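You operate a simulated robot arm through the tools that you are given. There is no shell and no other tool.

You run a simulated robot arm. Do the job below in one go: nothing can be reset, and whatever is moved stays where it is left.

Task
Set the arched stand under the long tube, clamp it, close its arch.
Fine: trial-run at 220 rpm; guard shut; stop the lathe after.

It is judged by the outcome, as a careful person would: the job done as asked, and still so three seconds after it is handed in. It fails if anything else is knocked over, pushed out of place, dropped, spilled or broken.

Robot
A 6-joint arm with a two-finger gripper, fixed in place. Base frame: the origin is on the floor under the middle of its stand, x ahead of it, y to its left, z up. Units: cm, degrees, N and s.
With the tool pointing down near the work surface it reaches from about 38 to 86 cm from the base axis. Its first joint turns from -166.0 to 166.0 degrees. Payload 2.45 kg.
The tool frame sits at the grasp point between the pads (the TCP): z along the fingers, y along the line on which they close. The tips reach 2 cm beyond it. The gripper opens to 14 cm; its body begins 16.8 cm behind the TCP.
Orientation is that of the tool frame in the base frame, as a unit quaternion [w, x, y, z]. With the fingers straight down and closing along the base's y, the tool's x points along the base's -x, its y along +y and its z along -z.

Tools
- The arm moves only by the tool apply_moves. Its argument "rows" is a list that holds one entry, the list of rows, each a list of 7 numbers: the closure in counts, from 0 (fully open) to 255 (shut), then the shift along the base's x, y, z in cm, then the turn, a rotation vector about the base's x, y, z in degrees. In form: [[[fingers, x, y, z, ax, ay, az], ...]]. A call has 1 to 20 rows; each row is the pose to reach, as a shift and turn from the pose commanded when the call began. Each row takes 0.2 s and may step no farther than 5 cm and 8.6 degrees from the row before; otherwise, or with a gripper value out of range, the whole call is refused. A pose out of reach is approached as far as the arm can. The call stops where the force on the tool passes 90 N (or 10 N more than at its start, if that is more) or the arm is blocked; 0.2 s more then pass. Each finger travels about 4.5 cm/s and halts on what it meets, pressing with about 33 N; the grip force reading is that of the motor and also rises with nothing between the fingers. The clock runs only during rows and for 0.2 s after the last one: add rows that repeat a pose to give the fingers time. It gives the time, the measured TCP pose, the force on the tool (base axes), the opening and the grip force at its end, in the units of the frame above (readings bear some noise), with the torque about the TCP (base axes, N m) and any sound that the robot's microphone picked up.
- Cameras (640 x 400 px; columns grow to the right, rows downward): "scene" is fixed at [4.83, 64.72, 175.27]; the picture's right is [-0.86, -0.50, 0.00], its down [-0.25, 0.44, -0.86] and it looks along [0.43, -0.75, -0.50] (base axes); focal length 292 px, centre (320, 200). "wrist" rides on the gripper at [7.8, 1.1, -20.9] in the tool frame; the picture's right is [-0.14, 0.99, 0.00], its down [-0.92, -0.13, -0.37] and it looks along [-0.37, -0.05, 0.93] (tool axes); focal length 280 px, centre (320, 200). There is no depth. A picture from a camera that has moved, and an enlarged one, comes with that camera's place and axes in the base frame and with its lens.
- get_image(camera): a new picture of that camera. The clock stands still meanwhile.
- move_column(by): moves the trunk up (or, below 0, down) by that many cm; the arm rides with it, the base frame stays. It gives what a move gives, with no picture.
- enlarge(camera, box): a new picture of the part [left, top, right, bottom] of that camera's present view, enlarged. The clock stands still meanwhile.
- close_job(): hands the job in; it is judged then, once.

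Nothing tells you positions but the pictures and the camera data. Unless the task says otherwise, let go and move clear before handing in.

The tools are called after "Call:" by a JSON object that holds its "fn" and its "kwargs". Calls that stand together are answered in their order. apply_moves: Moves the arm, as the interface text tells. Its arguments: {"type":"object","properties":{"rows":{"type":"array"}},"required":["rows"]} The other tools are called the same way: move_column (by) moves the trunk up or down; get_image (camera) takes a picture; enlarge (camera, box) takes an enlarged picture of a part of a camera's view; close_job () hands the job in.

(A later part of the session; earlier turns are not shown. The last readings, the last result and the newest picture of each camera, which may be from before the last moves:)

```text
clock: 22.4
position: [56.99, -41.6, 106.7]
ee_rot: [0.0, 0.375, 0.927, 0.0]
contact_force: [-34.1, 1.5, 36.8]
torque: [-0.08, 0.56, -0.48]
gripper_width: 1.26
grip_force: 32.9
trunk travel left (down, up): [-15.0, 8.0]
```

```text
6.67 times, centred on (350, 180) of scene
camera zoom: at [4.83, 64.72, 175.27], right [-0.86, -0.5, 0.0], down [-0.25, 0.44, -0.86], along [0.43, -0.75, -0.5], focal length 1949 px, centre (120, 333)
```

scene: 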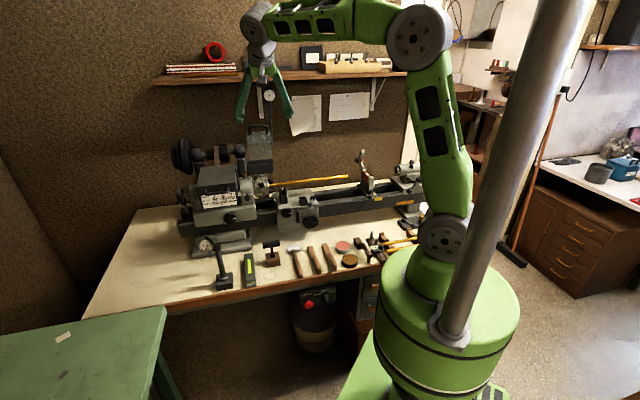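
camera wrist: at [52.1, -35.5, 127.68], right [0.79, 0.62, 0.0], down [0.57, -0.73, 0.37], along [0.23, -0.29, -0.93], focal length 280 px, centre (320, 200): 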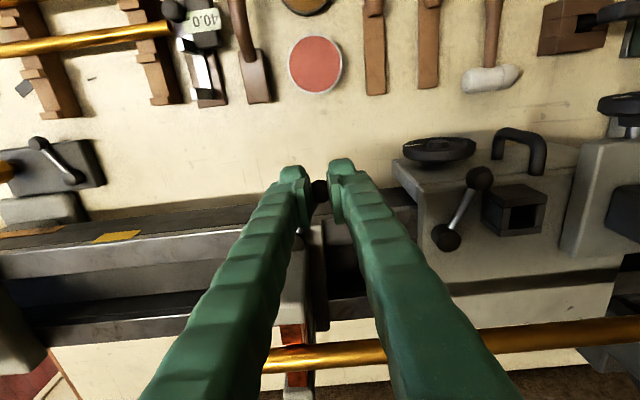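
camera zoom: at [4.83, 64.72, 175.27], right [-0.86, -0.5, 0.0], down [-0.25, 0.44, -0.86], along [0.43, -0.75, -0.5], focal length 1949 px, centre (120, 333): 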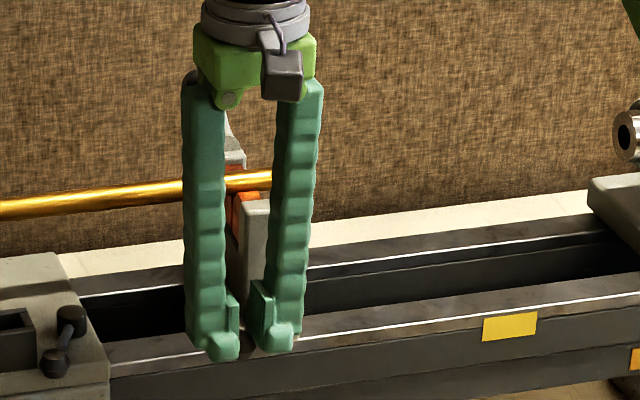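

That direction resists strongly and the pads ride up on the ball, so I'm gripping it too high. I'll open, go back, and re-grip lower before trying again.

Call:
{"fn": "apply_moves", "kwargs": {"rows": [[[255, -0.7, -0.1, 0, 0, 0, 0], [230, -1.25, -0.2, 0, 0, 0, 0], [200, -1.25, -0.2, 0, 0, 0, 0], [185, -1.25, -0.2, 0, 0, 0, 0], [185, -1.25, -0.2, 0, 0, 0, 0]]]}}

Call:
{"fn": "enlarge", "kwargs": {"camera": "wrist", "box": [240, 120, 400, 240]}}

Call:
{"fn": "enlarge", "kwargs": {"camera": "scene", "box": [320, 150, 380, 210]}}

```text
clock: 23.6
position: [56.42, -42.0, 106.43]
ee_rot: [0.0, 0.375, 0.927, 0.001]
contact_force: [-0.1, 0.5, 0.1]
torque: [-0.03, 0.01, 0.01]
gripper_width: 3.86
grip_force: 0.1
trunk travel left (down, up): [-15.0, 8.0]
```

```text
3.33 times, centred on (320, 180) of wrist
camera zoom: at [51.46, -35.78, 127.33], right [0.79, 0.62, 0.0], down [0.57, -0.73, 0.37], along [0.23, -0.29, -0.93], focal length 935 px, centre (320, 267)
```

zoom: 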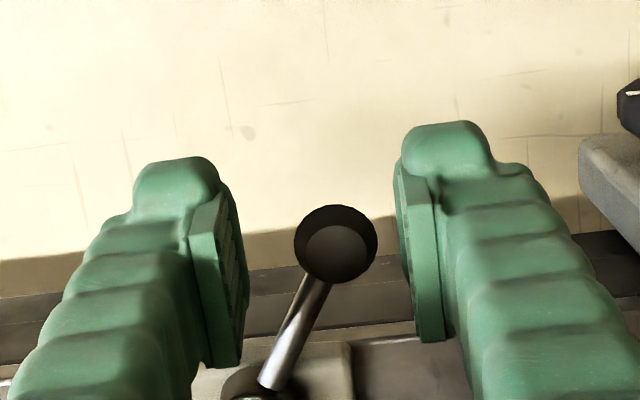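

```text
6.67 times, centred on (350, 180) of scene
camera zoom: at [4.83, 64.72, 175.27], right [-0.86, -0.5, 0.0], down [-0.25, 0.44, -0.86], along [0.43, -0.75, -0.5], focal length 1949 px, centre (120, 333)
```

zoom: 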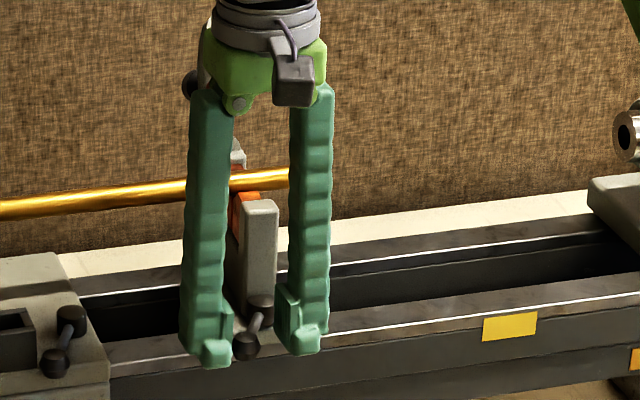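

Call:
{"fn": "apply_moves", "kwargs": {"rows": [[[185, 0.16, 0.37, 0, 0, 0, 0], [185, 0.16, 0.37, -0.6, 0, 0, 0], [185, 0.16, 0.37, -1.2, 0, 0, 0], [215, 0.16, 0.37, -1.2, 0, 0, 0], [240, 0.16, 0.37, -1.2, 0, 0, 0], [255, 0.16, 0.37, -1.2, 0, 0, 0], [255, 0.16, 0.37, -1.2, 0, 0, 0]]]}}

Call:
{"fn": "enlarge", "kwargs": {"camera": "wrist", "box": [240, 120, 400, 240]}}

```text
clock: 25.2
position: [56.47, -41.57, 105.21]
ee_rot: [-0.001, 0.375, 0.927, 0.0]
contact_force: [0.0, -0.1, -0.9]
torque: [-0.02, 0.0, -0.04]
gripper_width: 1.97
grip_force: 33.3
trunk travel left (down, up): [-15.0, 8.0]
```

```text
3.33 times, centred on (320, 180) of wrist
camera zoom: at [51.6, -35.44, 126.15], right [0.79, 0.62, 0.0], down [0.57, -0.73, 0.37], along [0.23, -0.29, -0.93], focal length 935 px, centre (320, 267)
```

zoom: 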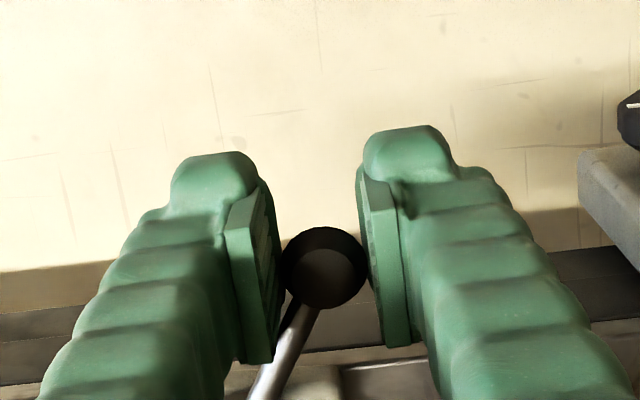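

Call:
{"fn": "apply_moves", "kwargs": {"rows": [[[255, 0.38, 0.04, 0, 0, 0, 0], [255, 0.76, 0.07, 0, 0, 0, 0], [255, 1.14, 0.08, 0, 0, 0, 0], [255, 1.52, 0.08, 0, 0, 0, 0], [255, 1.52, 0.08, 0, 0, 0, 0]]]}}

Call:
{"fn": "enlarge", "kwargs": {"camera": "wrist", "box": [240, 120, 400, 240]}}

Call:
{"fn": "enlarge", "kwargs": {"camera": "scene", "box": [320, 150, 380, 210]}}

```text
clock: 26.4
position: [57.07, -41.53, 105.13]
ee_rot: [-0.006, 0.375, 0.927, 0.002]
contact_force: [-55.8, -7.1, -0.2]
torque: [-0.3, 0.25, -0.82]
gripper_width: 2.0
grip_force: 33.6
trunk travel left (down, up): [-15.0, 8.0]
```

```text
3.33 times, centred on (320, 180) of wrist
camera zoom: at [52.33, -35.5, 126.2], right [0.79, 0.62, 0.0], down [0.58, -0.73, 0.36], along [0.22, -0.28, -0.93], focal length 935 px, centre (320, 267)
```

zoom: 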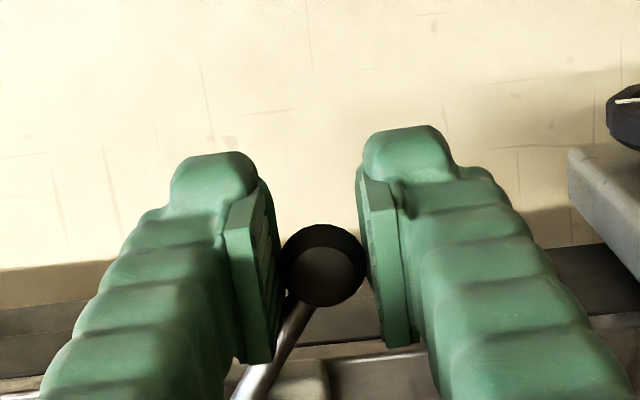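

```text
6.67 times, centred on (350, 180) of scene
camera zoom: at [4.83, 64.72, 175.27], right [-0.86, -0.5, 0.0], down [-0.25, 0.44, -0.86], along [0.43, -0.75, -0.5], focal length 1949 px, centre (120, 333)
```

zoom: 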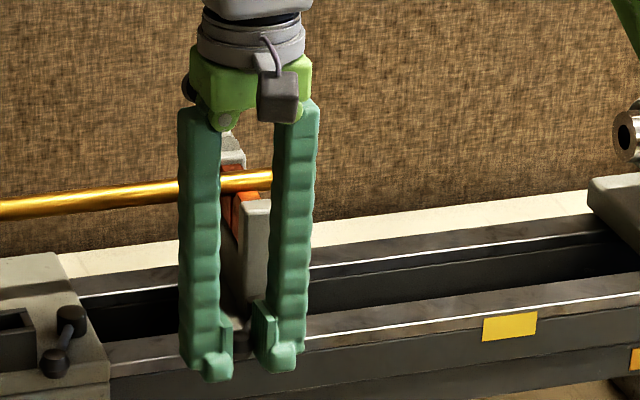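

The force rises to about 56 N and the steady no longer slides freely, which suggests it's clamping. I'll release and compare the lever angle in a picture.

Call:
{"fn": "apply_moves", "kwargs": {"rows": [[[255, -0.8, 0, 0, 0, 0, 0], [220, -0.8, 0, 0, 0, 0, 0], [180, -0.8, 0, 0, 0, 0, 0], [173, -0.8, 0, 0, 0, 0, 0], [173, -0.8, 0, 4, 0, 0, 0], [173, -0.8, 0, 8, 0, 0, 0], [173, -0.8, 0, 10, 0, 0, 0], [173, -0.8, 0, 10, 0, 0, 0]]]}}

Call:
{"fn": "enlarge", "kwargs": {"camera": "wrist", "box": [240, 120, 400, 240]}}

Call:
{"fn": "enlarge", "kwargs": {"camera": "scene", "box": [320, 150, 380, 210]}}

```text
clock: 28.2
position: [57.26, -41.62, 115.32]
ee_rot: [0.001, 0.374, 0.927, 0.0]
contact_force: [-0.6, 0.2, -0.2]
torque: [0.01, -0.01, -0.01]
gripper_width: 4.51
grip_force: 0.0
trunk travel left (down, up): [-15.0, 8.0]
```

```text
3.33 times, centred on (320, 180) of wrist
camera zoom: at [52.32, -35.49, 136.18], right [0.79, 0.62, 0.0], down [0.57, -0.73, 0.37], along [0.23, -0.29, -0.93], focal length 935 px, centre (320, 267)
```

zoom: 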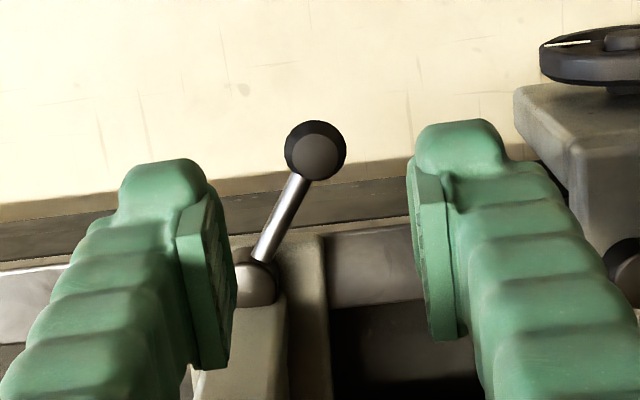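

```text
6.67 times, centred on (350, 180) of scene
camera zoom: at [4.83, 64.72, 175.27], right [-0.86, -0.5, 0.0], down [-0.25, 0.44, -0.86], along [0.43, -0.75, -0.5], focal length 1949 px, centre (120, 333)
```

zoom: 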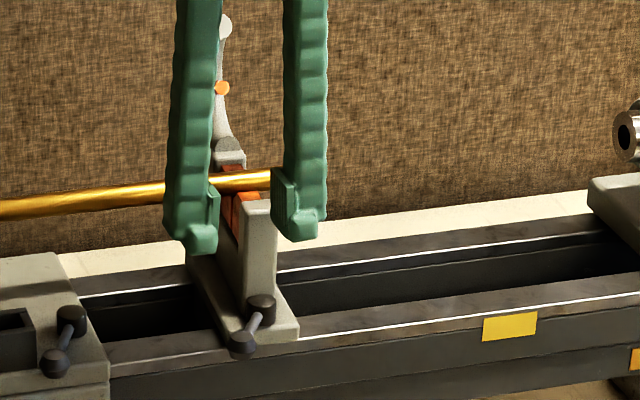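

The lever angle didn't change, so it was at its stop and the whole stand was being pushed. The other way (counter-clockwise, toward the tailstock) must tighten it, so I'll re-grip and try that.

Call:
{"fn": "apply_moves", "kwargs": {"rows": [[[173, 0, -0.25, -4, 0, 0, 0], [173, 0, -0.25, -8, 0, 0, 0], [173, 0, -0.25, -10.1, 0, 0, 0], [210, 0, -0.25, -10.1, 0, 0, 0], [240, 0, -0.25, -10.1, 0, 0, 0], [255, 0, -0.25, -10.1, 0, 0, 0], [255, 0, -0.25, -10.1, 0, 0, 0], [255, -0.45, -0.4, -10.1, 0, 0, 0], [255, -0.9, -0.58, -10.1, 0, 0, 0], [255, -0.9, -0.58, -10.1, 0, 0, 0]]]}}

Call:
{"fn": "enlarge", "kwargs": {"camera": "scene", "box": [320, 150, 380, 210]}}

Call:
{"fn": "enlarge", "kwargs": {"camera": "wrist", "box": [240, 120, 400, 240]}}

```text
clock: 30.4
position: [56.47, -42.13, 105.22]
ee_rot: [0.0, 0.375, 0.927, 0.0]
contact_force: [0.5, 2.1, 1.0]
torque: [-0.24, -0.2, 0.09]
gripper_width: 1.99
grip_force: 33.2
trunk travel left (down, up): [-15.0, 8.0]
```

```text
6.67 times, centred on (350, 180) of scene
camera zoom: at [4.83, 64.72, 175.27], right [-0.86, -0.5, 0.0], down [-0.25, 0.44, -0.86], along [0.43, -0.75, -0.5], focal length 1949 px, centre (120, 333)
```

zoom: 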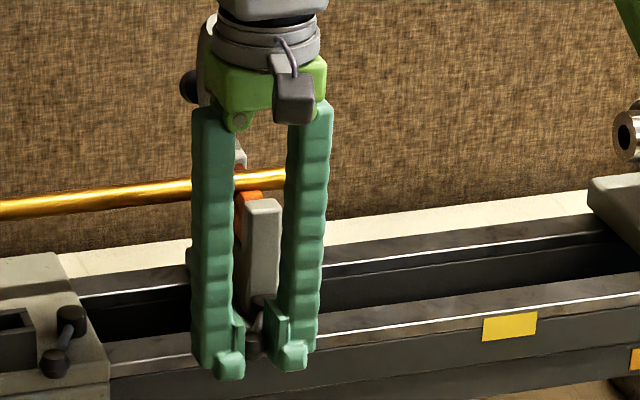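

```text
3.33 times, centred on (320, 180) of wrist
camera zoom: at [51.48, -35.96, 126.09], right [0.79, 0.62, 0.0], down [0.57, -0.73, 0.37], along [0.23, -0.29, -0.93], focal length 935 px, centre (320, 267)
```

zoom: 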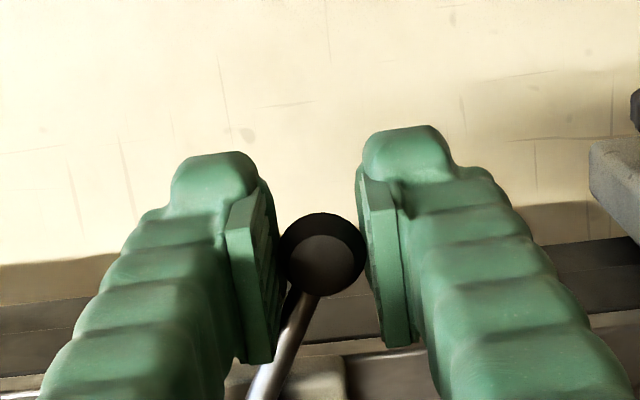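

Call:
{"fn": "apply_moves", "kwargs": {"rows": [[[255, -0.55, -0.33, 0, 0, 0, 0], [255, -1.1, -0.7, 0, 0, 0, 0], [255, -1.58, -1.07, 0, 0, 0, 0], [255, -1.58, -1.07, 0, 0, 0, 0]]]}}

Call:
{"fn": "enlarge", "kwargs": {"camera": "scene", "box": [320, 150, 380, 210]}}

Call:
{"fn": "enlarge", "kwargs": {"camera": "wrist", "box": [240, 120, 400, 240]}}

```text
clock: 31.4
position: [54.93, -43.18, 105.12]
ee_rot: [-0.001, 0.375, 0.927, 0.0]
contact_force: [8.3, 0.6, 0.2]
torque: [-0.14, -0.27, 0.36]
gripper_width: 1.91
grip_force: 32.9
trunk travel left (down, up): [-15.0, 8.0]
```

```text
6.67 times, centred on (350, 180) of scene
camera zoom: at [4.83, 64.72, 175.27], right [-0.86, -0.5, 0.0], down [-0.25, 0.44, -0.86], along [0.43, -0.75, -0.5], focal length 1949 px, centre (120, 333)
```

zoom: 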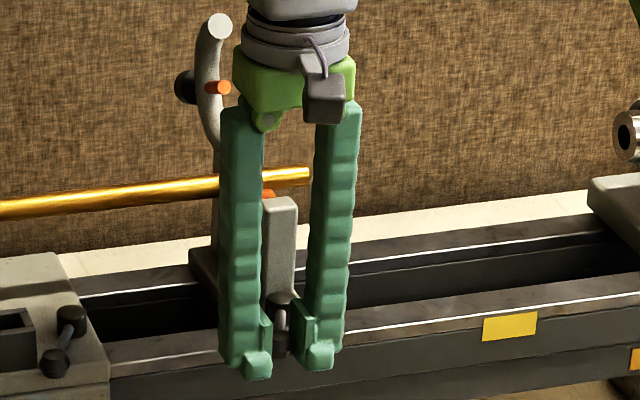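

```text
3.33 times, centred on (320, 180) of wrist
camera zoom: at [49.93, -37.04, 126.04], right [0.79, 0.62, 0.0], down [0.57, -0.73, 0.37], along [0.23, -0.29, -0.93], focal length 935 px, centre (320, 267)
```

zoom: 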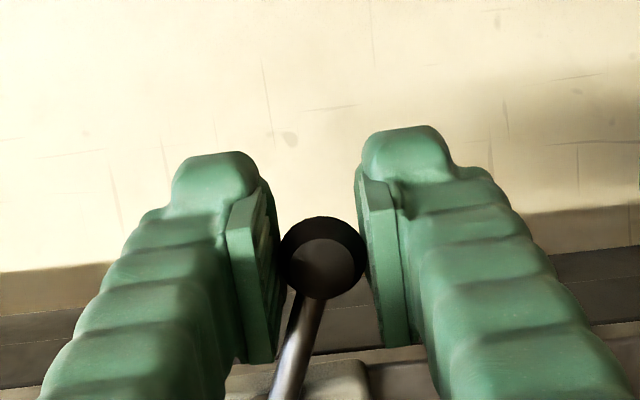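

The lever does turn this way, but the loose stand slides along with it. I'll grip the ball higher so I can press down while turning, and the added load will hold the stand in place.

Call:
{"fn": "apply_moves", "kwargs": {"rows": [[[225, 0, 0, 0, 0, 0, 0], [205, 0, 0, 0, 0, 0, 0], [205, 0, 0, 0.6, 0, 0, 0], [205, 0, 0, 1.0, 0, 0, 0], [230, 0, 0, 1.0, 0, 0, 0], [255, 0, 0, 1.0, 0, 0, 0], [255, 0, 0, 0.7, 0, 0, 0], [255, 0, 0, 0.5, 0, 0, 0], [255, 0, 0, 0.5, 0, 0, 0]]]}}

Call:
{"fn": "enlarge", "kwargs": {"camera": "wrist", "box": [240, 120, 400, 240]}}

```text
clock: 33.4
position: [54.73, -43.17, 106.06]
ee_rot: [0.004, 0.376, 0.927, -0.002]
contact_force: [1.7, 3.8, 45.1]
torque: [0.06, -0.09, 0.11]
gripper_width: 1.88
grip_force: 32.7
trunk travel left (down, up): [-15.0, 8.0]
```

```text
3.33 times, centred on (320, 180) of wrist
camera zoom: at [49.68, -36.88, 126.98], right [0.79, 0.62, 0.0], down [0.57, -0.73, 0.38], along [0.23, -0.3, -0.93], focal length 935 px, centre (320, 267)
```

zoom: 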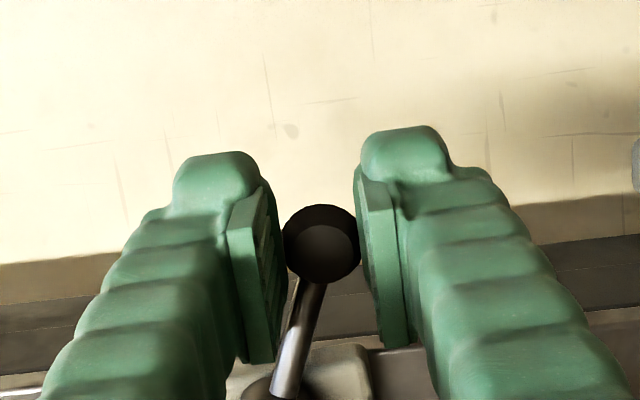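

Call:
{"fn": "apply_moves", "kwargs": {"rows": [[[255, -0.35, -0.17, 0, 0, 0, 0], [255, -0.7, -0.36, 0, 0, 0, 0], [255, -1.0, -0.55, 0, 0, 0, 0], [255, -1.33, -0.82, 0, 0, 0, 0], [255, -1.66, -1.1, 0, 0, 0, 0], [255, -1.66, -1.1, 0, 0, 0, 0]]]}}

Call:
{"fn": "enlarge", "kwargs": {"camera": "scene", "box": [320, 150, 380, 210]}}

Call:
{"fn": "enlarge", "kwargs": {"camera": "wrist", "box": [240, 120, 400, 240]}}

```text
clock: 34.8
position: [52.94, -44.12, 105.61]
ee_rot: [-0.001, 0.374, 0.927, 0.002]
contact_force: [5.0, 1.7, 14.7]
torque: [0.06, 0.02, 0.2]
gripper_width: 2.03
grip_force: 33.3
trunk travel left (down, up): [-15.0, 8.0]
```

```text
6.67 times, centred on (350, 180) of scene
camera zoom: at [4.83, 64.72, 175.27], right [-0.86, -0.5, 0.0], down [-0.25, 0.44, -0.86], along [0.43, -0.75, -0.5], focal length 1949 px, centre (120, 333)
```

zoom: 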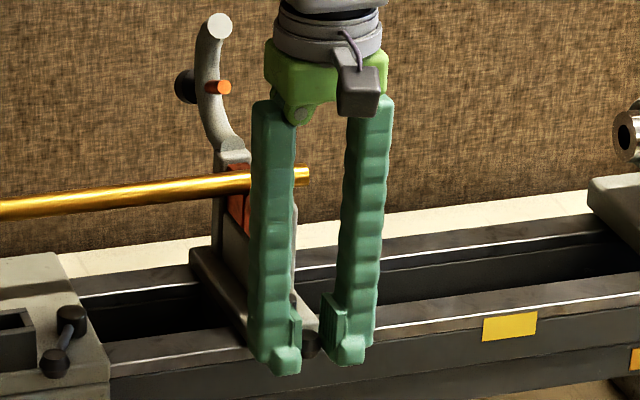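

```text
3.33 times, centred on (320, 180) of wrist
camera zoom: at [48.11, -38.03, 126.52], right [0.79, 0.62, 0.0], down [0.57, -0.73, 0.37], along [0.23, -0.29, -0.93], focal length 935 px, centre (320, 267)
```

zoom: 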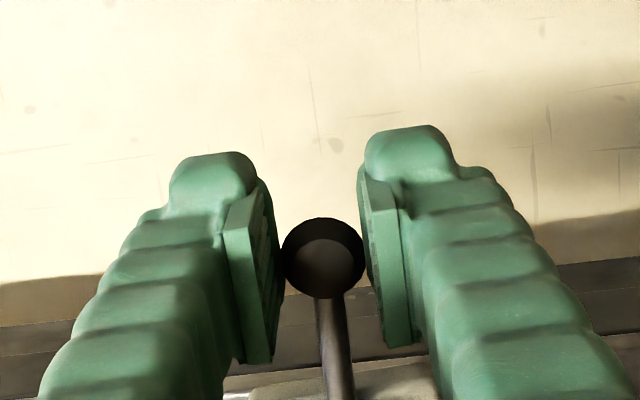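

Pressing down worked: the lever turned about 23° and the stand stayed put. I'll continue the arc to roughly 30° past centre.

Call:
{"fn": "apply_moves", "kwargs": {"rows": [[[255, 0, 0, -0.3, 0, 0, 0], [255, -0.25, -0.3, -0.4, 0, 0, 0], [255, -0.5, -0.65, -0.4, 0, 0, 0], [255, -0.79, -1.03, -0.4, 0, 0, 0], [255, -0.95, -1.4, -0.4, 0, 0, 0], [255, -1.1, -1.75, -0.4, 0, 0, 0], [255, -1.29, -2.24, -0.4, 0, 0, 0], [255, -1.29, -2.24, -0.4, 0, 0, 0]]]}}

Call:
{"fn": "enlarge", "kwargs": {"camera": "scene", "box": [320, 150, 380, 210]}}

Call:
{"fn": "enlarge", "kwargs": {"camera": "wrist", "box": [240, 120, 400, 240]}}

```text
clock: 36.6
position: [51.84, -46.45, 105.02]
ee_rot: [-0.003, 0.375, 0.927, 0.001]
contact_force: [-3.3, 10.9, -10.3]
torque: [0.25, 0.26, 0.44]
gripper_width: 1.81
grip_force: 32.7
trunk travel left (down, up): [-15.0, 8.0]
```

```text
6.67 times, centred on (350, 180) of scene
camera zoom: at [4.83, 64.72, 175.27], right [-0.86, -0.5, 0.0], down [-0.25, 0.44, -0.86], along [0.43, -0.75, -0.5], focal length 1949 px, centre (120, 333)
```

zoom: 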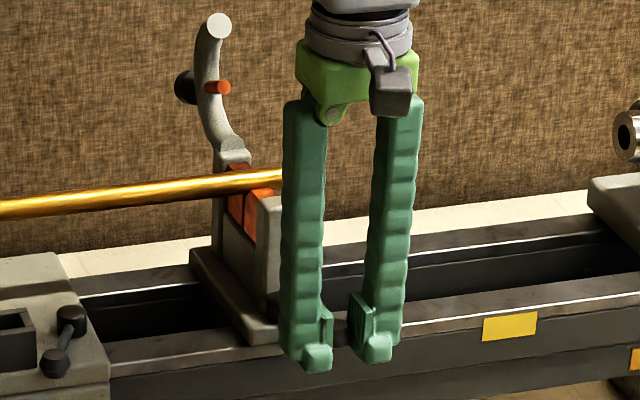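

```text
3.33 times, centred on (320, 180) of wrist
camera zoom: at [46.9, -40.32, 125.97], right [0.79, 0.62, 0.0], down [0.58, -0.73, 0.36], along [0.22, -0.29, -0.93], focal length 935 px, centre (320, 267)
```

zoom: 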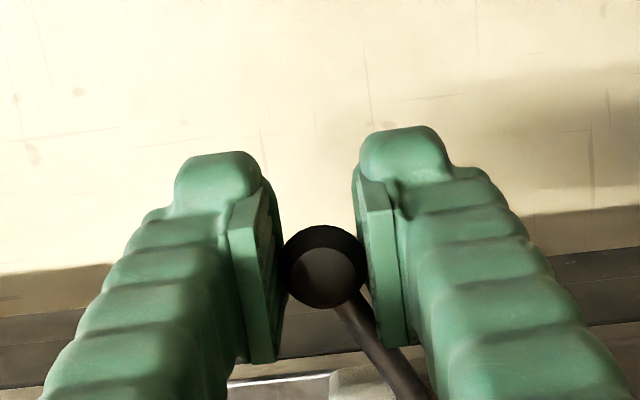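

Call:
{"fn": "apply_moves", "kwargs": {"rows": [[[255, -0.06, -0.4, 0.2, 0, 0, 0], [255, -0.12, -0.85, 0.4, 0, 0, 0], [255, -0.18, -1.29, 0.5, 0, 0, 0], [255, -0.18, -1.29, 0.5, 0, 0, 0]]]}}

Call:
{"fn": "enlarge", "kwargs": {"camera": "scene", "box": [320, 150, 380, 210]}}

Call:
{"fn": "enlarge", "kwargs": {"camera": "wrist", "box": [240, 120, 400, 240]}}

```text
clock: 37.6
position: [51.66, -47.1, 105.28]
ee_rot: [-0.006, 0.374, 0.927, 0.003]
contact_force: [7.6, 38.7, -27.7]
torque: [0.32, 0.38, 0.73]
gripper_width: 1.93
grip_force: 33.1
trunk travel left (down, up): [-15.0, 8.0]
```

```text
6.67 times, centred on (350, 180) of scene
camera zoom: at [4.83, 64.72, 175.27], right [-0.86, -0.5, 0.0], down [-0.25, 0.44, -0.86], along [0.43, -0.75, -0.5], focal length 1949 px, centre (120, 333)
```

zoom: 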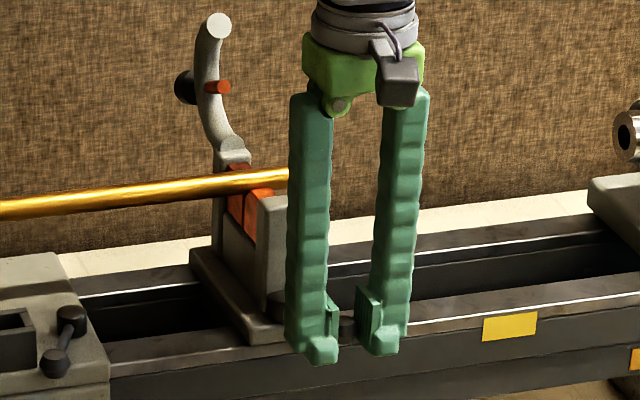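

```text
3.33 times, centred on (320, 180) of wrist
camera zoom: at [46.87, -41.19, 126.28], right [0.79, 0.62, 0.0], down [0.58, -0.73, 0.36], along [0.22, -0.28, -0.93], focal length 935 px, centre (320, 267)
```

zoom: 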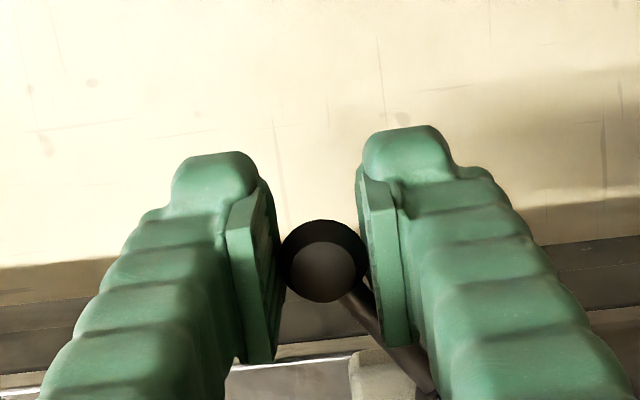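

The resistance now climbs to about 40 N at roughly -33°, and the stand holds still under it, so it's clamping. I'll press slightly further to make sure the lever is on its stop, then release.

Call:
{"fn": "apply_moves", "kwargs": {"rows": [[[255, -0.03, -0.25, 0, 0, 0, 0], [255, -0.06, -0.5, 0, 0, 0, 0], [255, -0.06, -0.5, 0, 0, 0, 0]]]}}

Call:
{"fn": "enlarge", "kwargs": {"camera": "scene", "box": [320, 150, 380, 210]}}

```text
clock: 38.4
position: [51.63, -47.18, 105.28]
ee_rot: [-0.008, 0.375, 0.927, 0.004]
contact_force: [12.6, 56.1, -20.6]
torque: [0.43, 0.43, 0.99]
gripper_width: 2.02
grip_force: 32.5
trunk travel left (down, up): [-15.0, 8.0]
```

```text
6.67 times, centred on (350, 180) of scene
camera zoom: at [4.83, 64.72, 175.27], right [-0.86, -0.5, 0.0], down [-0.25, 0.44, -0.86], along [0.43, -0.75, -0.5], focal length 1949 px, centre (120, 333)
```

zoom: 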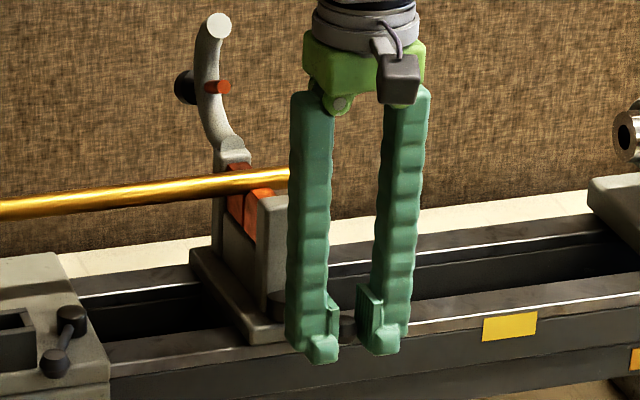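

Call:
{"fn": "apply_moves", "kwargs": {"rows": [[[255, 0.05, 0.5, 0, 0, 0, 0], [255, 0.08, 0.88, 0, 0, 0, 0], [230, 0.0, 0.8, 0, 0, 0, 0], [210, -0.12, 0.68, 0, 0, 0, 0], [206, -0.12, 0.68, 0, 0, 0, 0], [206, -0.12, 0.68, 1, 0, 0, 0], [206, -0.12, 0.68, 3, 0, 0, 0], [206, -0.12, 0.68, 7, 0, 0, 0], [206, -0.12, 0.68, 11, 0, 0, 0], [206, -0.12, 0.68, 15, 0, 0, 0]]]}}

Call:
{"fn": "get_image", "kwargs": {"camera": "wrist"}}

Call:
{"fn": "enlarge", "kwargs": {"camera": "scene", "box": [320, 140, 390, 210]}}

```text
clock: 40.6
position: [51.37, -47.46, 120.78]
ee_rot: [0.0, 0.374, 0.927, 0.0]
contact_force: [0.0, 0.1, 0.3]
torque: [-0.02, 0.01, -0.04]
gripper_width: 2.7
grip_force: 0.0
trunk travel left (down, up): [-15.0, 8.0]
```

```text
taken
camera wrist: at [46.46, -41.41, 141.73], right [0.79, 0.62, 0.0], down [0.57, -0.73, 0.37], along [0.23, -0.29, -0.93], focal length 280 px, centre (320, 200)
```

wrist: 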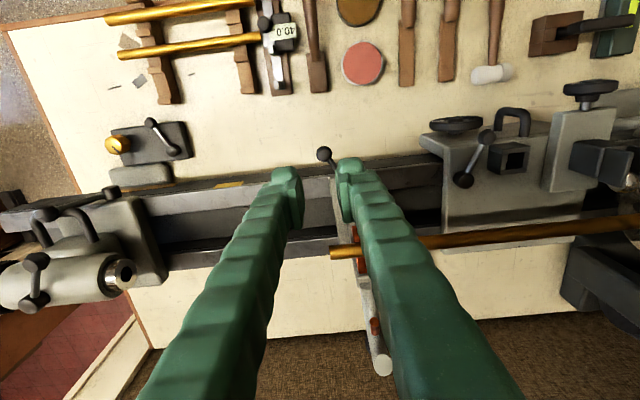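

```text
5.71 times, centred on (355, 175) of scene
camera zoom: at [4.83, 64.72, 175.27], right [-0.86, -0.5, 0.0], down [-0.25, 0.44, -0.86], along [0.43, -0.75, -0.5], focal length 1670 px, centre (120, 343)
```

zoom: 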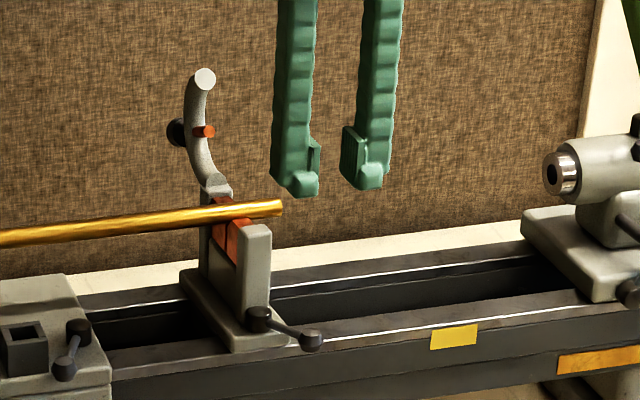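

The stand is clamped with its lever swung over, and the tube passes through it. Next is the arch, so I'll look closely at its hinge and tip.

Call:
{"fn": "enlarge", "kwargs": {"camera": "scene", "box": [325, 150, 365, 190]}}

Call:
{"fn": "apply_moves", "kwargs": {"rows": [[[206, -2, 3.0, 1, -2.5, -2.5, 0], [206, -4, 6, 2, -5, -5, 0], [206, -5, 8, 3, -8, -8, 0], [190, -5, 10, 3.5, -12, -12, 0], [173, -5, 11, 4, -16, -16, 0], [173, -5, 12, 4, -20, -20, 0], [173, -5, 12, 4, -24.7, -24.7, 0], [173, -5, 12, 4, -24.7, -24.7, 0]]]}}

Call:
{"fn": "get_image", "kwargs": {"camera": "wrist"}}

```text
10.00 times, centred on (345, 170) of scene
camera zoom: at [4.83, 64.72, 175.27], right [-0.86, -0.5, 0.0], down [-0.25, 0.44, -0.86], along [0.43, -0.75, -0.5], focal length 2923 px, centre (70, 500)
```

zoom: 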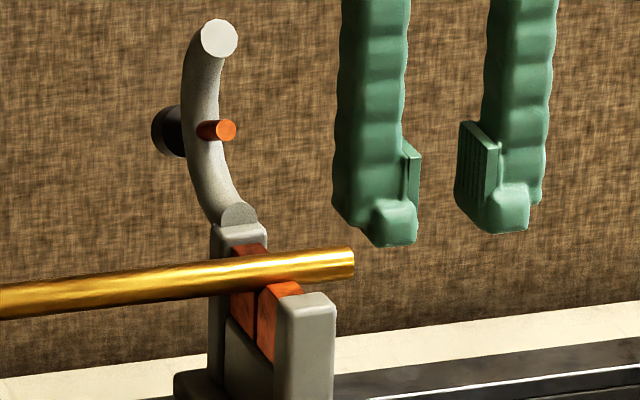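

```text
clock: 42.4
position: [46.34, -35.68, 124.64]
ee_rot: [0.277, 0.358, 0.884, -0.118]
contact_force: [-0.5, 0.7, -1.0]
torque: [-0.02, -0.02, 0.0]
gripper_width: 4.53
grip_force: 0.1
trunk travel left (down, up): [-15.0, 8.0]
```

```text
taken
camera wrist: at [34.01, -22.01, 137.4], right [0.77, 0.63, 0.07], down [0.31, -0.46, 0.83], along [0.56, -0.62, -0.55], focal length 280 px, centre (320, 200)
```

wrist: 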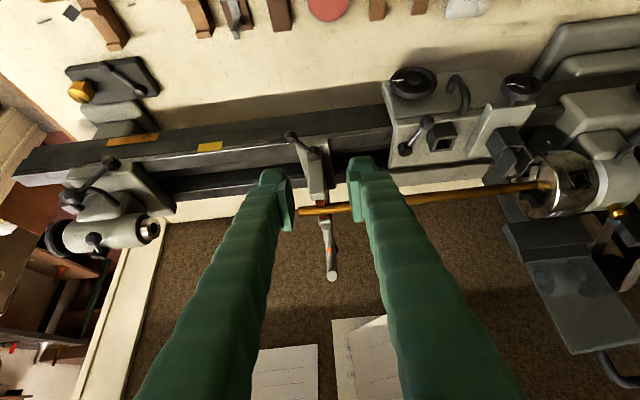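

Call:
{"fn": "enlarge", "kwargs": {"camera": "wrist", "box": [270, 180, 390, 300]}}

Call:
{"fn": "enlarge", "kwargs": {"camera": "wrist", "box": [260, 110, 380, 210]}}

```text
3.33 times, centred on (330, 240) of wrist
camera zoom: at [34.01, -22.01, 137.4], right [0.77, 0.63, 0.07], down [0.31, -0.46, 0.83], along [0.56, -0.62, -0.55], focal length 935 px, centre (287, 67)
```

zoom: 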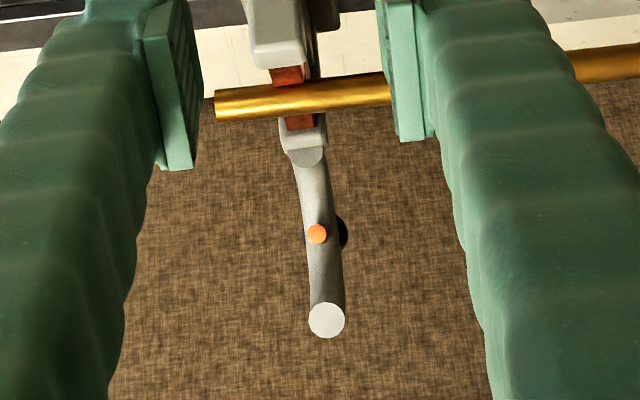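

```text
4.00 times, centred on (320, 160) of wrist
camera zoom: at [34.01, -22.01, 137.4], right [0.77, 0.63, 0.07], down [0.31, -0.46, 0.83], along [0.56, -0.62, -0.55], focal length 1122 px, centre (320, 360)
```

zoom: 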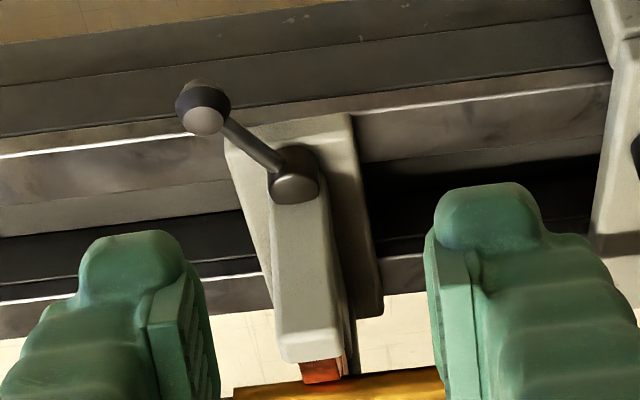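

The arch tip is near u=7, v=87.5, z=122, where u runs along the bed and v runs to the rear. Its hinge is at about v=84, z=114. With the tool tilted I'll bring the open fingers around the tip.

Call:
{"fn": "apply_moves", "kwargs": {"rows": [[[173, 3, -3.1, 1.5, 0, 0, 0], [173, 6, -6.2, 3, 0, 0, 0], [173, 9, -9.3, 3.5, 0, 0, 0], [173, 12, -12.5, 3.5, 0, 0, 0], [173, 15, -15.6, 3.5, 0, 0, 0], [173, 17.5, -18.2, 3.3, 0, 0, 0], [173, 18.1, -18.8, 3.0, 0, 0, 0], [173, 18.1, -18.8, 3.0, 0, 0, 0]]]}}

Call:
{"fn": "get_image", "kwargs": {"camera": "wrist"}}

Call:
{"fn": "enlarge", "kwargs": {"camera": "scene", "box": [310, 120, 390, 210]}}

```text
clock: 44.2
position: [64.64, -54.55, 127.79]
ee_rot: [0.276, 0.357, 0.885, -0.118]
contact_force: [-0.6, -0.3, -0.2]
torque: [0.0, -0.03, -0.01]
gripper_width: 4.49
grip_force: 0.0
trunk travel left (down, up): [-15.0, 8.0]
```

```text
taken
camera wrist: at [52.17, -40.88, 140.44], right [0.77, 0.63, 0.07], down [0.31, -0.46, 0.83], along [0.56, -0.62, -0.55], focal length 280 px, centre (320, 200)
```

wrist: 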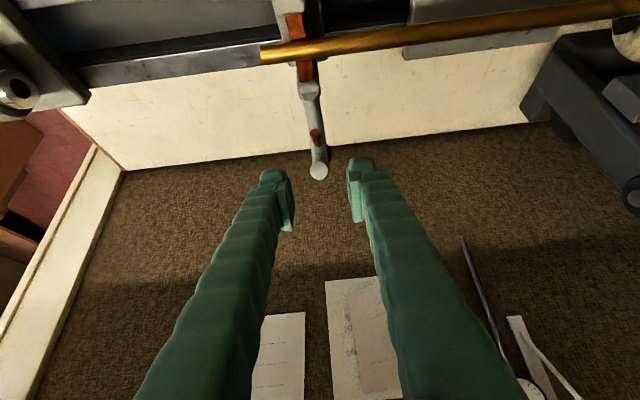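

```text
4.44 times, centred on (350, 165) of scene
camera zoom: at [4.83, 64.72, 175.27], right [-0.86, -0.5, 0.0], down [-0.25, 0.44, -0.86], along [0.43, -0.75, -0.5], focal length 1299 px, centre (187, 356)
```

zoom: 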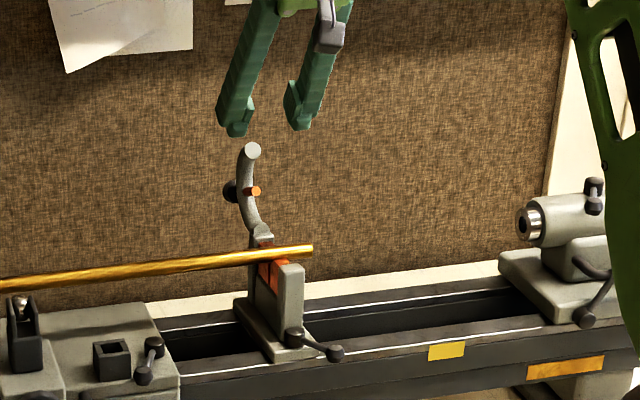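

Call:
{"fn": "apply_moves", "kwargs": {"rows": [[[173, 1.0, -1.05, -2, 0, 0, 0], [173, 2.0, -2.1, -4, 0, 0, 0], [173, 2.47, -2.62, -4.8, 0, 0, 0], [173, 2.47, -2.62, -4.8, 0, 0, 0]]]}}

Call:
{"fn": "enlarge", "kwargs": {"camera": "wrist", "box": [240, 120, 400, 240]}}

Call:
{"fn": "enlarge", "kwargs": {"camera": "scene", "box": [310, 120, 390, 210]}}

```text
clock: 45.2
position: [67.08, -57.02, 122.94]
ee_rot: [0.276, 0.357, 0.884, -0.117]
contact_force: [0.3, 0.7, 0.0]
torque: [-0.04, -0.04, 0.02]
gripper_width: 4.52
grip_force: 0.1
trunk travel left (down, up): [-15.0, 8.0]
```

```text
3.33 times, centred on (320, 180) of wrist
camera zoom: at [54.65, -43.48, 135.58], right [0.77, 0.63, 0.07], down [0.31, -0.46, 0.83], along [0.56, -0.62, -0.55], focal length 935 px, centre (320, 267)
```

zoom: 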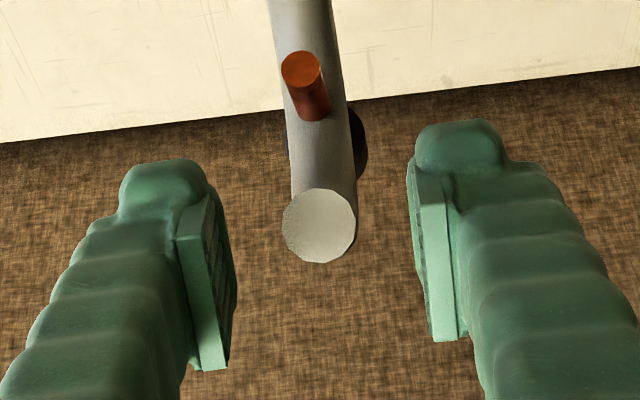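

```text
4.44 times, centred on (350, 165) of scene
camera zoom: at [4.83, 64.72, 175.27], right [-0.86, -0.5, 0.0], down [-0.25, 0.44, -0.86], along [0.43, -0.75, -0.5], focal length 1299 px, centre (187, 356)
```

zoom: 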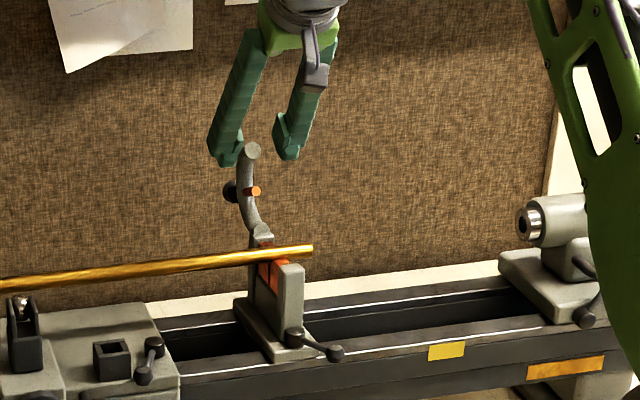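

Call:
{"fn": "apply_moves", "kwargs": {"rows": [[[173, 0.45, -0.45, -0.45, 0, 0, 0], [173, 0.85, -0.85, -0.85, 0, 0, 0], [173, 0.85, -0.85, -0.85, 0, 0, 0]]]}}

Call:
{"fn": "enlarge", "kwargs": {"camera": "wrist", "box": [240, 120, 400, 240]}}

Call:
{"fn": "enlarge", "kwargs": {"camera": "scene", "box": [320, 130, 370, 190]}}

```text
clock: 46.0
position: [67.86, -58.04, 122.09]
ee_rot: [0.275, 0.358, 0.884, -0.118]
contact_force: [-1.3, 0.7, 0.5]
torque: [0.01, 0.0, 0.03]
gripper_width: 4.53
grip_force: 0.0
trunk travel left (down, up): [-15.0, 8.0]
```

```text
3.33 times, centred on (320, 180) of wrist
camera zoom: at [55.48, -44.32, 134.77], right [0.77, 0.63, 0.07], down [0.31, -0.46, 0.83], along [0.56, -0.62, -0.55], focal length 935 px, centre (320, 267)
```

zoom: 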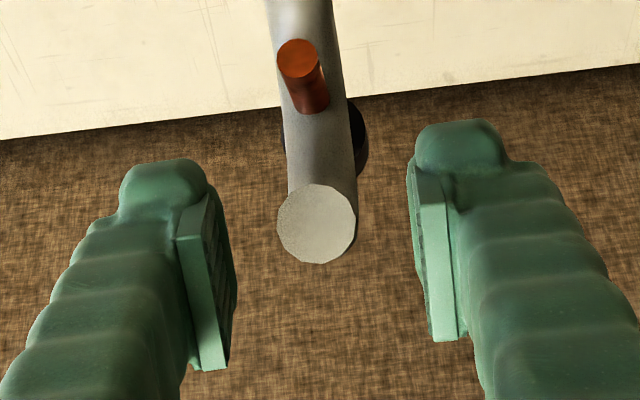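

```text
6.67 times, centred on (345, 160) of scene
camera zoom: at [4.83, 64.72, 175.27], right [-0.86, -0.5, 0.0], down [-0.25, 0.44, -0.86], along [0.43, -0.75, -0.5], focal length 1949 px, centre (153, 467)
```

zoom: 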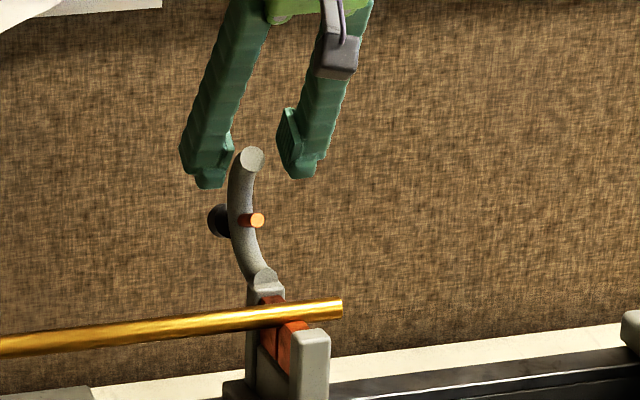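

Call:
{"fn": "apply_moves", "kwargs": {"rows": [[[200, -0.07, -0.07, 0, 0, 0, 0], [225, -0.07, -0.07, 0, 0, 0, 0], [245, -0.07, -0.07, 0, 0, 0, 0], [255, -0.07, -0.07, 0, 0, 0, 0], [255, -0.07, -0.07, 0, 0, 0, 0]]]}}

Call:
{"fn": "enlarge", "kwargs": {"camera": "wrist", "box": [240, 120, 400, 240]}}

Call:
{"fn": "enlarge", "kwargs": {"camera": "scene", "box": [320, 130, 370, 190]}}

```text
clock: 47.2
position: [67.72, -57.86, 122.15]
ee_rot: [0.276, 0.357, 0.885, -0.116]
contact_force: [0.5, 2.0, -0.2]
torque: [-0.01, -0.09, 0.02]
gripper_width: 1.85
grip_force: 33.1
trunk travel left (down, up): [-15.0, 8.0]
```

```text
3.33 times, centred on (320, 180) of wrist
camera zoom: at [55.43, -44.34, 134.74], right [0.77, 0.63, 0.07], down [0.31, -0.46, 0.83], along [0.56, -0.62, -0.55], focal length 935 px, centre (320, 267)
```

zoom: 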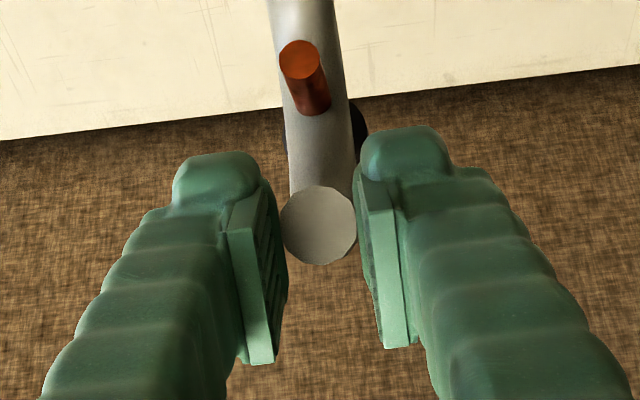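

```text
6.67 times, centred on (345, 160) of scene
camera zoom: at [4.83, 64.72, 175.27], right [-0.86, -0.5, 0.0], down [-0.25, 0.44, -0.86], along [0.43, -0.75, -0.5], focal length 1949 px, centre (153, 467)
```

zoom: 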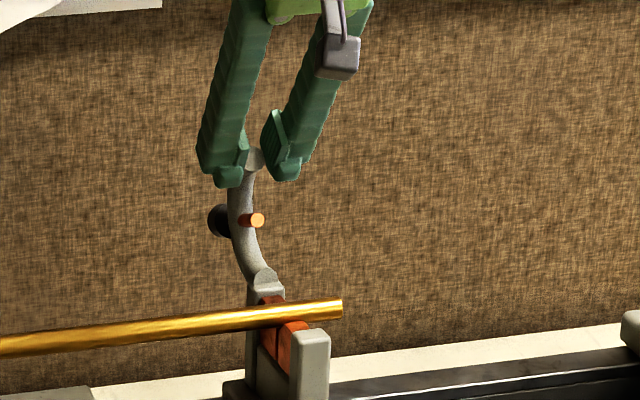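

The arch tip is held. I'll swing it forward along its arc in small steps and watch the forces.

Call:
{"fn": "apply_moves", "kwargs": {"rows": [[[255, -0.25, 0.25, 0.2, 0, 0, 0], [255, -0.5, 0.5, 0.4, 0, 0, 0], [255, -0.75, 0.75, 0.6, 0, 0, 0], [255, -0.98, 0.98, 0.8, 0, 0, 0], [255, -0.98, 0.98, 0.8, 0, 0, 0]]]}}

Call:
{"fn": "enlarge", "kwargs": {"camera": "scene", "box": [320, 130, 370, 190]}}

```text
clock: 48.4
position: [66.73, -56.92, 122.64]
ee_rot: [0.275, 0.358, 0.885, -0.116]
contact_force: [1.5, -4.0, 0.0]
torque: [-0.32, -0.29, 0.02]
gripper_width: 1.84
grip_force: 33.3
trunk travel left (down, up): [-15.0, 8.0]
```

```text
6.67 times, centred on (345, 160) of scene
camera zoom: at [4.83, 64.72, 175.27], right [-0.86, -0.5, 0.0], down [-0.25, 0.44, -0.86], along [0.43, -0.75, -0.5], focal length 1949 px, centre (153, 467)
```

zoom: 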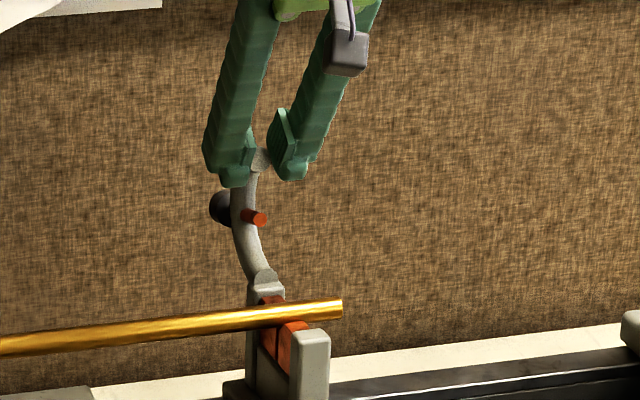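

Call:
{"fn": "apply_moves", "kwargs": {"rows": [[[255, -0.37, 0.37, 0.2, 0, 0, 0], [255, -0.75, 0.75, 0.37, 0, 0, 0], [255, -1.12, 1.12, 0.53, 0, 0, 0], [255, -1.5, 1.5, 0.66, 0, 0, 0], [255, -1.85, 1.85, 0.76, 0, 0, 0], [255, -2.18, 2.18, 0.82, 0, 0, 0], [255, -2.18, 2.18, 0.82, 0, 0, 0]]]}}

Call:
{"fn": "enlarge", "kwargs": {"camera": "scene", "box": [320, 130, 370, 190]}}

Call:
{"fn": "enlarge", "kwargs": {"camera": "wrist", "box": [240, 80, 400, 240]}}

```text
clock: 50.0
position: [64.69, -54.79, 123.73]
ee_rot: [0.276, 0.357, 0.885, -0.117]
contact_force: [0.7, -0.7, 0.3]
torque: [0.01, 0.02, 0.01]
gripper_width: 0.0
grip_force: 29.5
trunk travel left (down, up): [-15.0, 8.0]
```

```text
6.67 times, centred on (345, 160) of scene
camera zoom: at [4.83, 64.72, 175.27], right [-0.86, -0.5, 0.0], down [-0.25, 0.44, -0.86], along [0.43, -0.75, -0.5], focal length 1949 px, centre (153, 467)
```

zoom: 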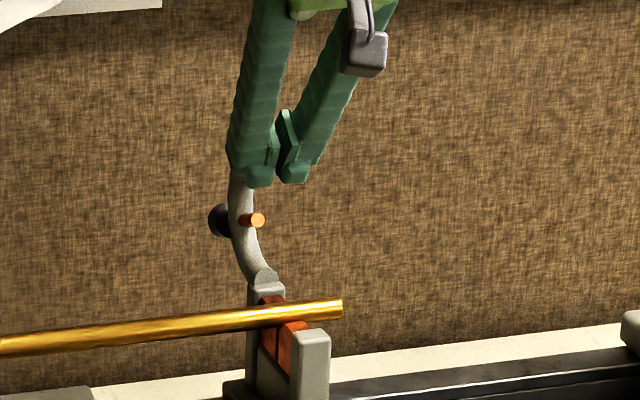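

```text
2.50 times, centred on (320, 160) of wrist
camera zoom: at [52.24, -41.21, 136.39], right [0.77, 0.63, 0.07], down [0.31, -0.46, 0.83], along [0.56, -0.62, -0.55], focal length 701 px, centre (320, 300)
```

zoom: 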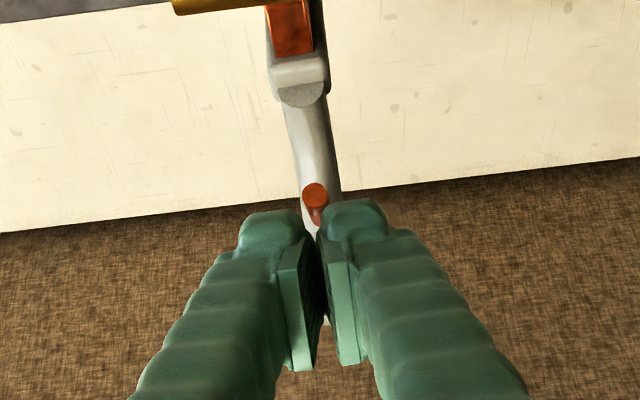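

My grip was too shallow: it slipped and the arch swung back to its open rest. I'll re-grip about 1 cm deeper and turn the tool with the arch this time.

Call:
{"fn": "apply_moves", "kwargs": {"rows": [[[220, 0, 0, 1, 0, 0, 0], [190, 0.4, -0.4, 2.5, 0, 0, 0], [173, 0.78, -0.78, 3.4, 0, 0, 0], [173, 0.78, -0.78, 3.4, 0, 0, 0], [173, 0.78, -0.78, 3.4, 0, 0, 0], [173, 1.8, -1.8, 1.4, 0, 0, 0], [173, 2.7, -2.7, -0.5, 0, 0, 0], [173, 3.6, -3.6, -2.3, 0, 0, 0], [173, 3.6, -3.6, -2.3, 0, 0, 0]]]}}

Call:
{"fn": "enlarge", "kwargs": {"camera": "wrist", "box": [240, 100, 400, 240]}}

Call:
{"fn": "enlarge", "kwargs": {"camera": "scene", "box": [320, 130, 370, 190]}}

```text
clock: 52.0
position: [68.14, -58.38, 121.38]
ee_rot: [0.276, 0.358, 0.884, -0.118]
contact_force: [-1.1, -0.4, 0.4]
torque: [-0.02, 0.02, -0.02]
gripper_width: 4.51
grip_force: 0.0
trunk travel left (down, up): [-15.0, 8.0]
```

```text
2.86 times, centred on (320, 170) of wrist
camera zoom: at [55.81, -44.74, 134.14], right [0.77, 0.63, 0.07], down [0.31, -0.46, 0.83], along [0.56, -0.62, -0.55], focal length 801 px, centre (320, 286)
```

zoom: 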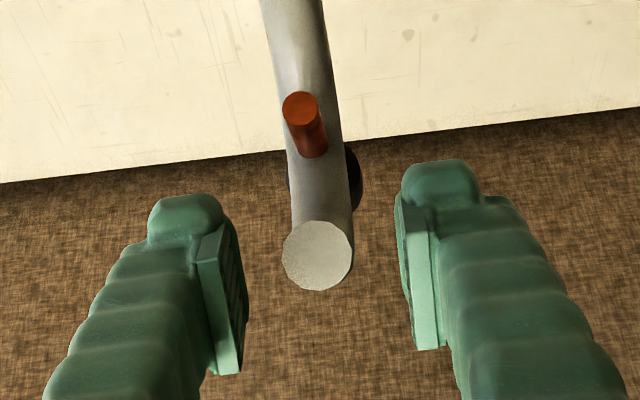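

```text
6.67 times, centred on (345, 160) of scene
camera zoom: at [4.83, 64.72, 175.27], right [-0.86, -0.5, 0.0], down [-0.25, 0.44, -0.86], along [0.43, -0.75, -0.5], focal length 1949 px, centre (153, 467)
```

zoom: 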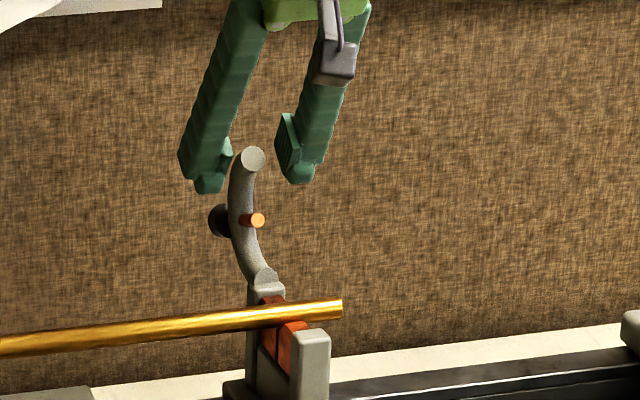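

Call:
{"fn": "apply_moves", "kwargs": {"rows": [[[200, 0, 0, 0, 0, 0, 0], [225, 0, 0, 0, 0, 0, 0], [245, 0, 0, 0, 0, 0, 0], [255, 0, 0, 0, 0, 0, 0], [255, 0, 0, 0, 0, 0, 0]]]}}

Call:
{"fn": "enlarge", "kwargs": {"camera": "wrist", "box": [240, 100, 400, 240]}}

```text
clock: 53.2
position: [68.32, -58.38, 121.54]
ee_rot: [0.275, 0.358, 0.885, -0.117]
contact_force: [-1.3, 0.7, 0.9]
torque: [0.03, -0.03, 0.02]
gripper_width: 1.87
grip_force: 32.8
trunk travel left (down, up): [-15.0, 8.0]
```

```text
2.86 times, centred on (320, 170) of wrist
camera zoom: at [55.8, -44.73, 134.15], right [0.77, 0.63, 0.07], down [0.31, -0.46, 0.83], along [0.56, -0.62, -0.55], focal length 801 px, centre (320, 286)
```

zoom: 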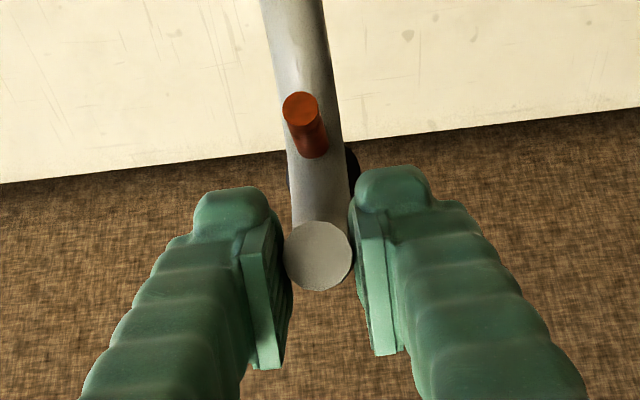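

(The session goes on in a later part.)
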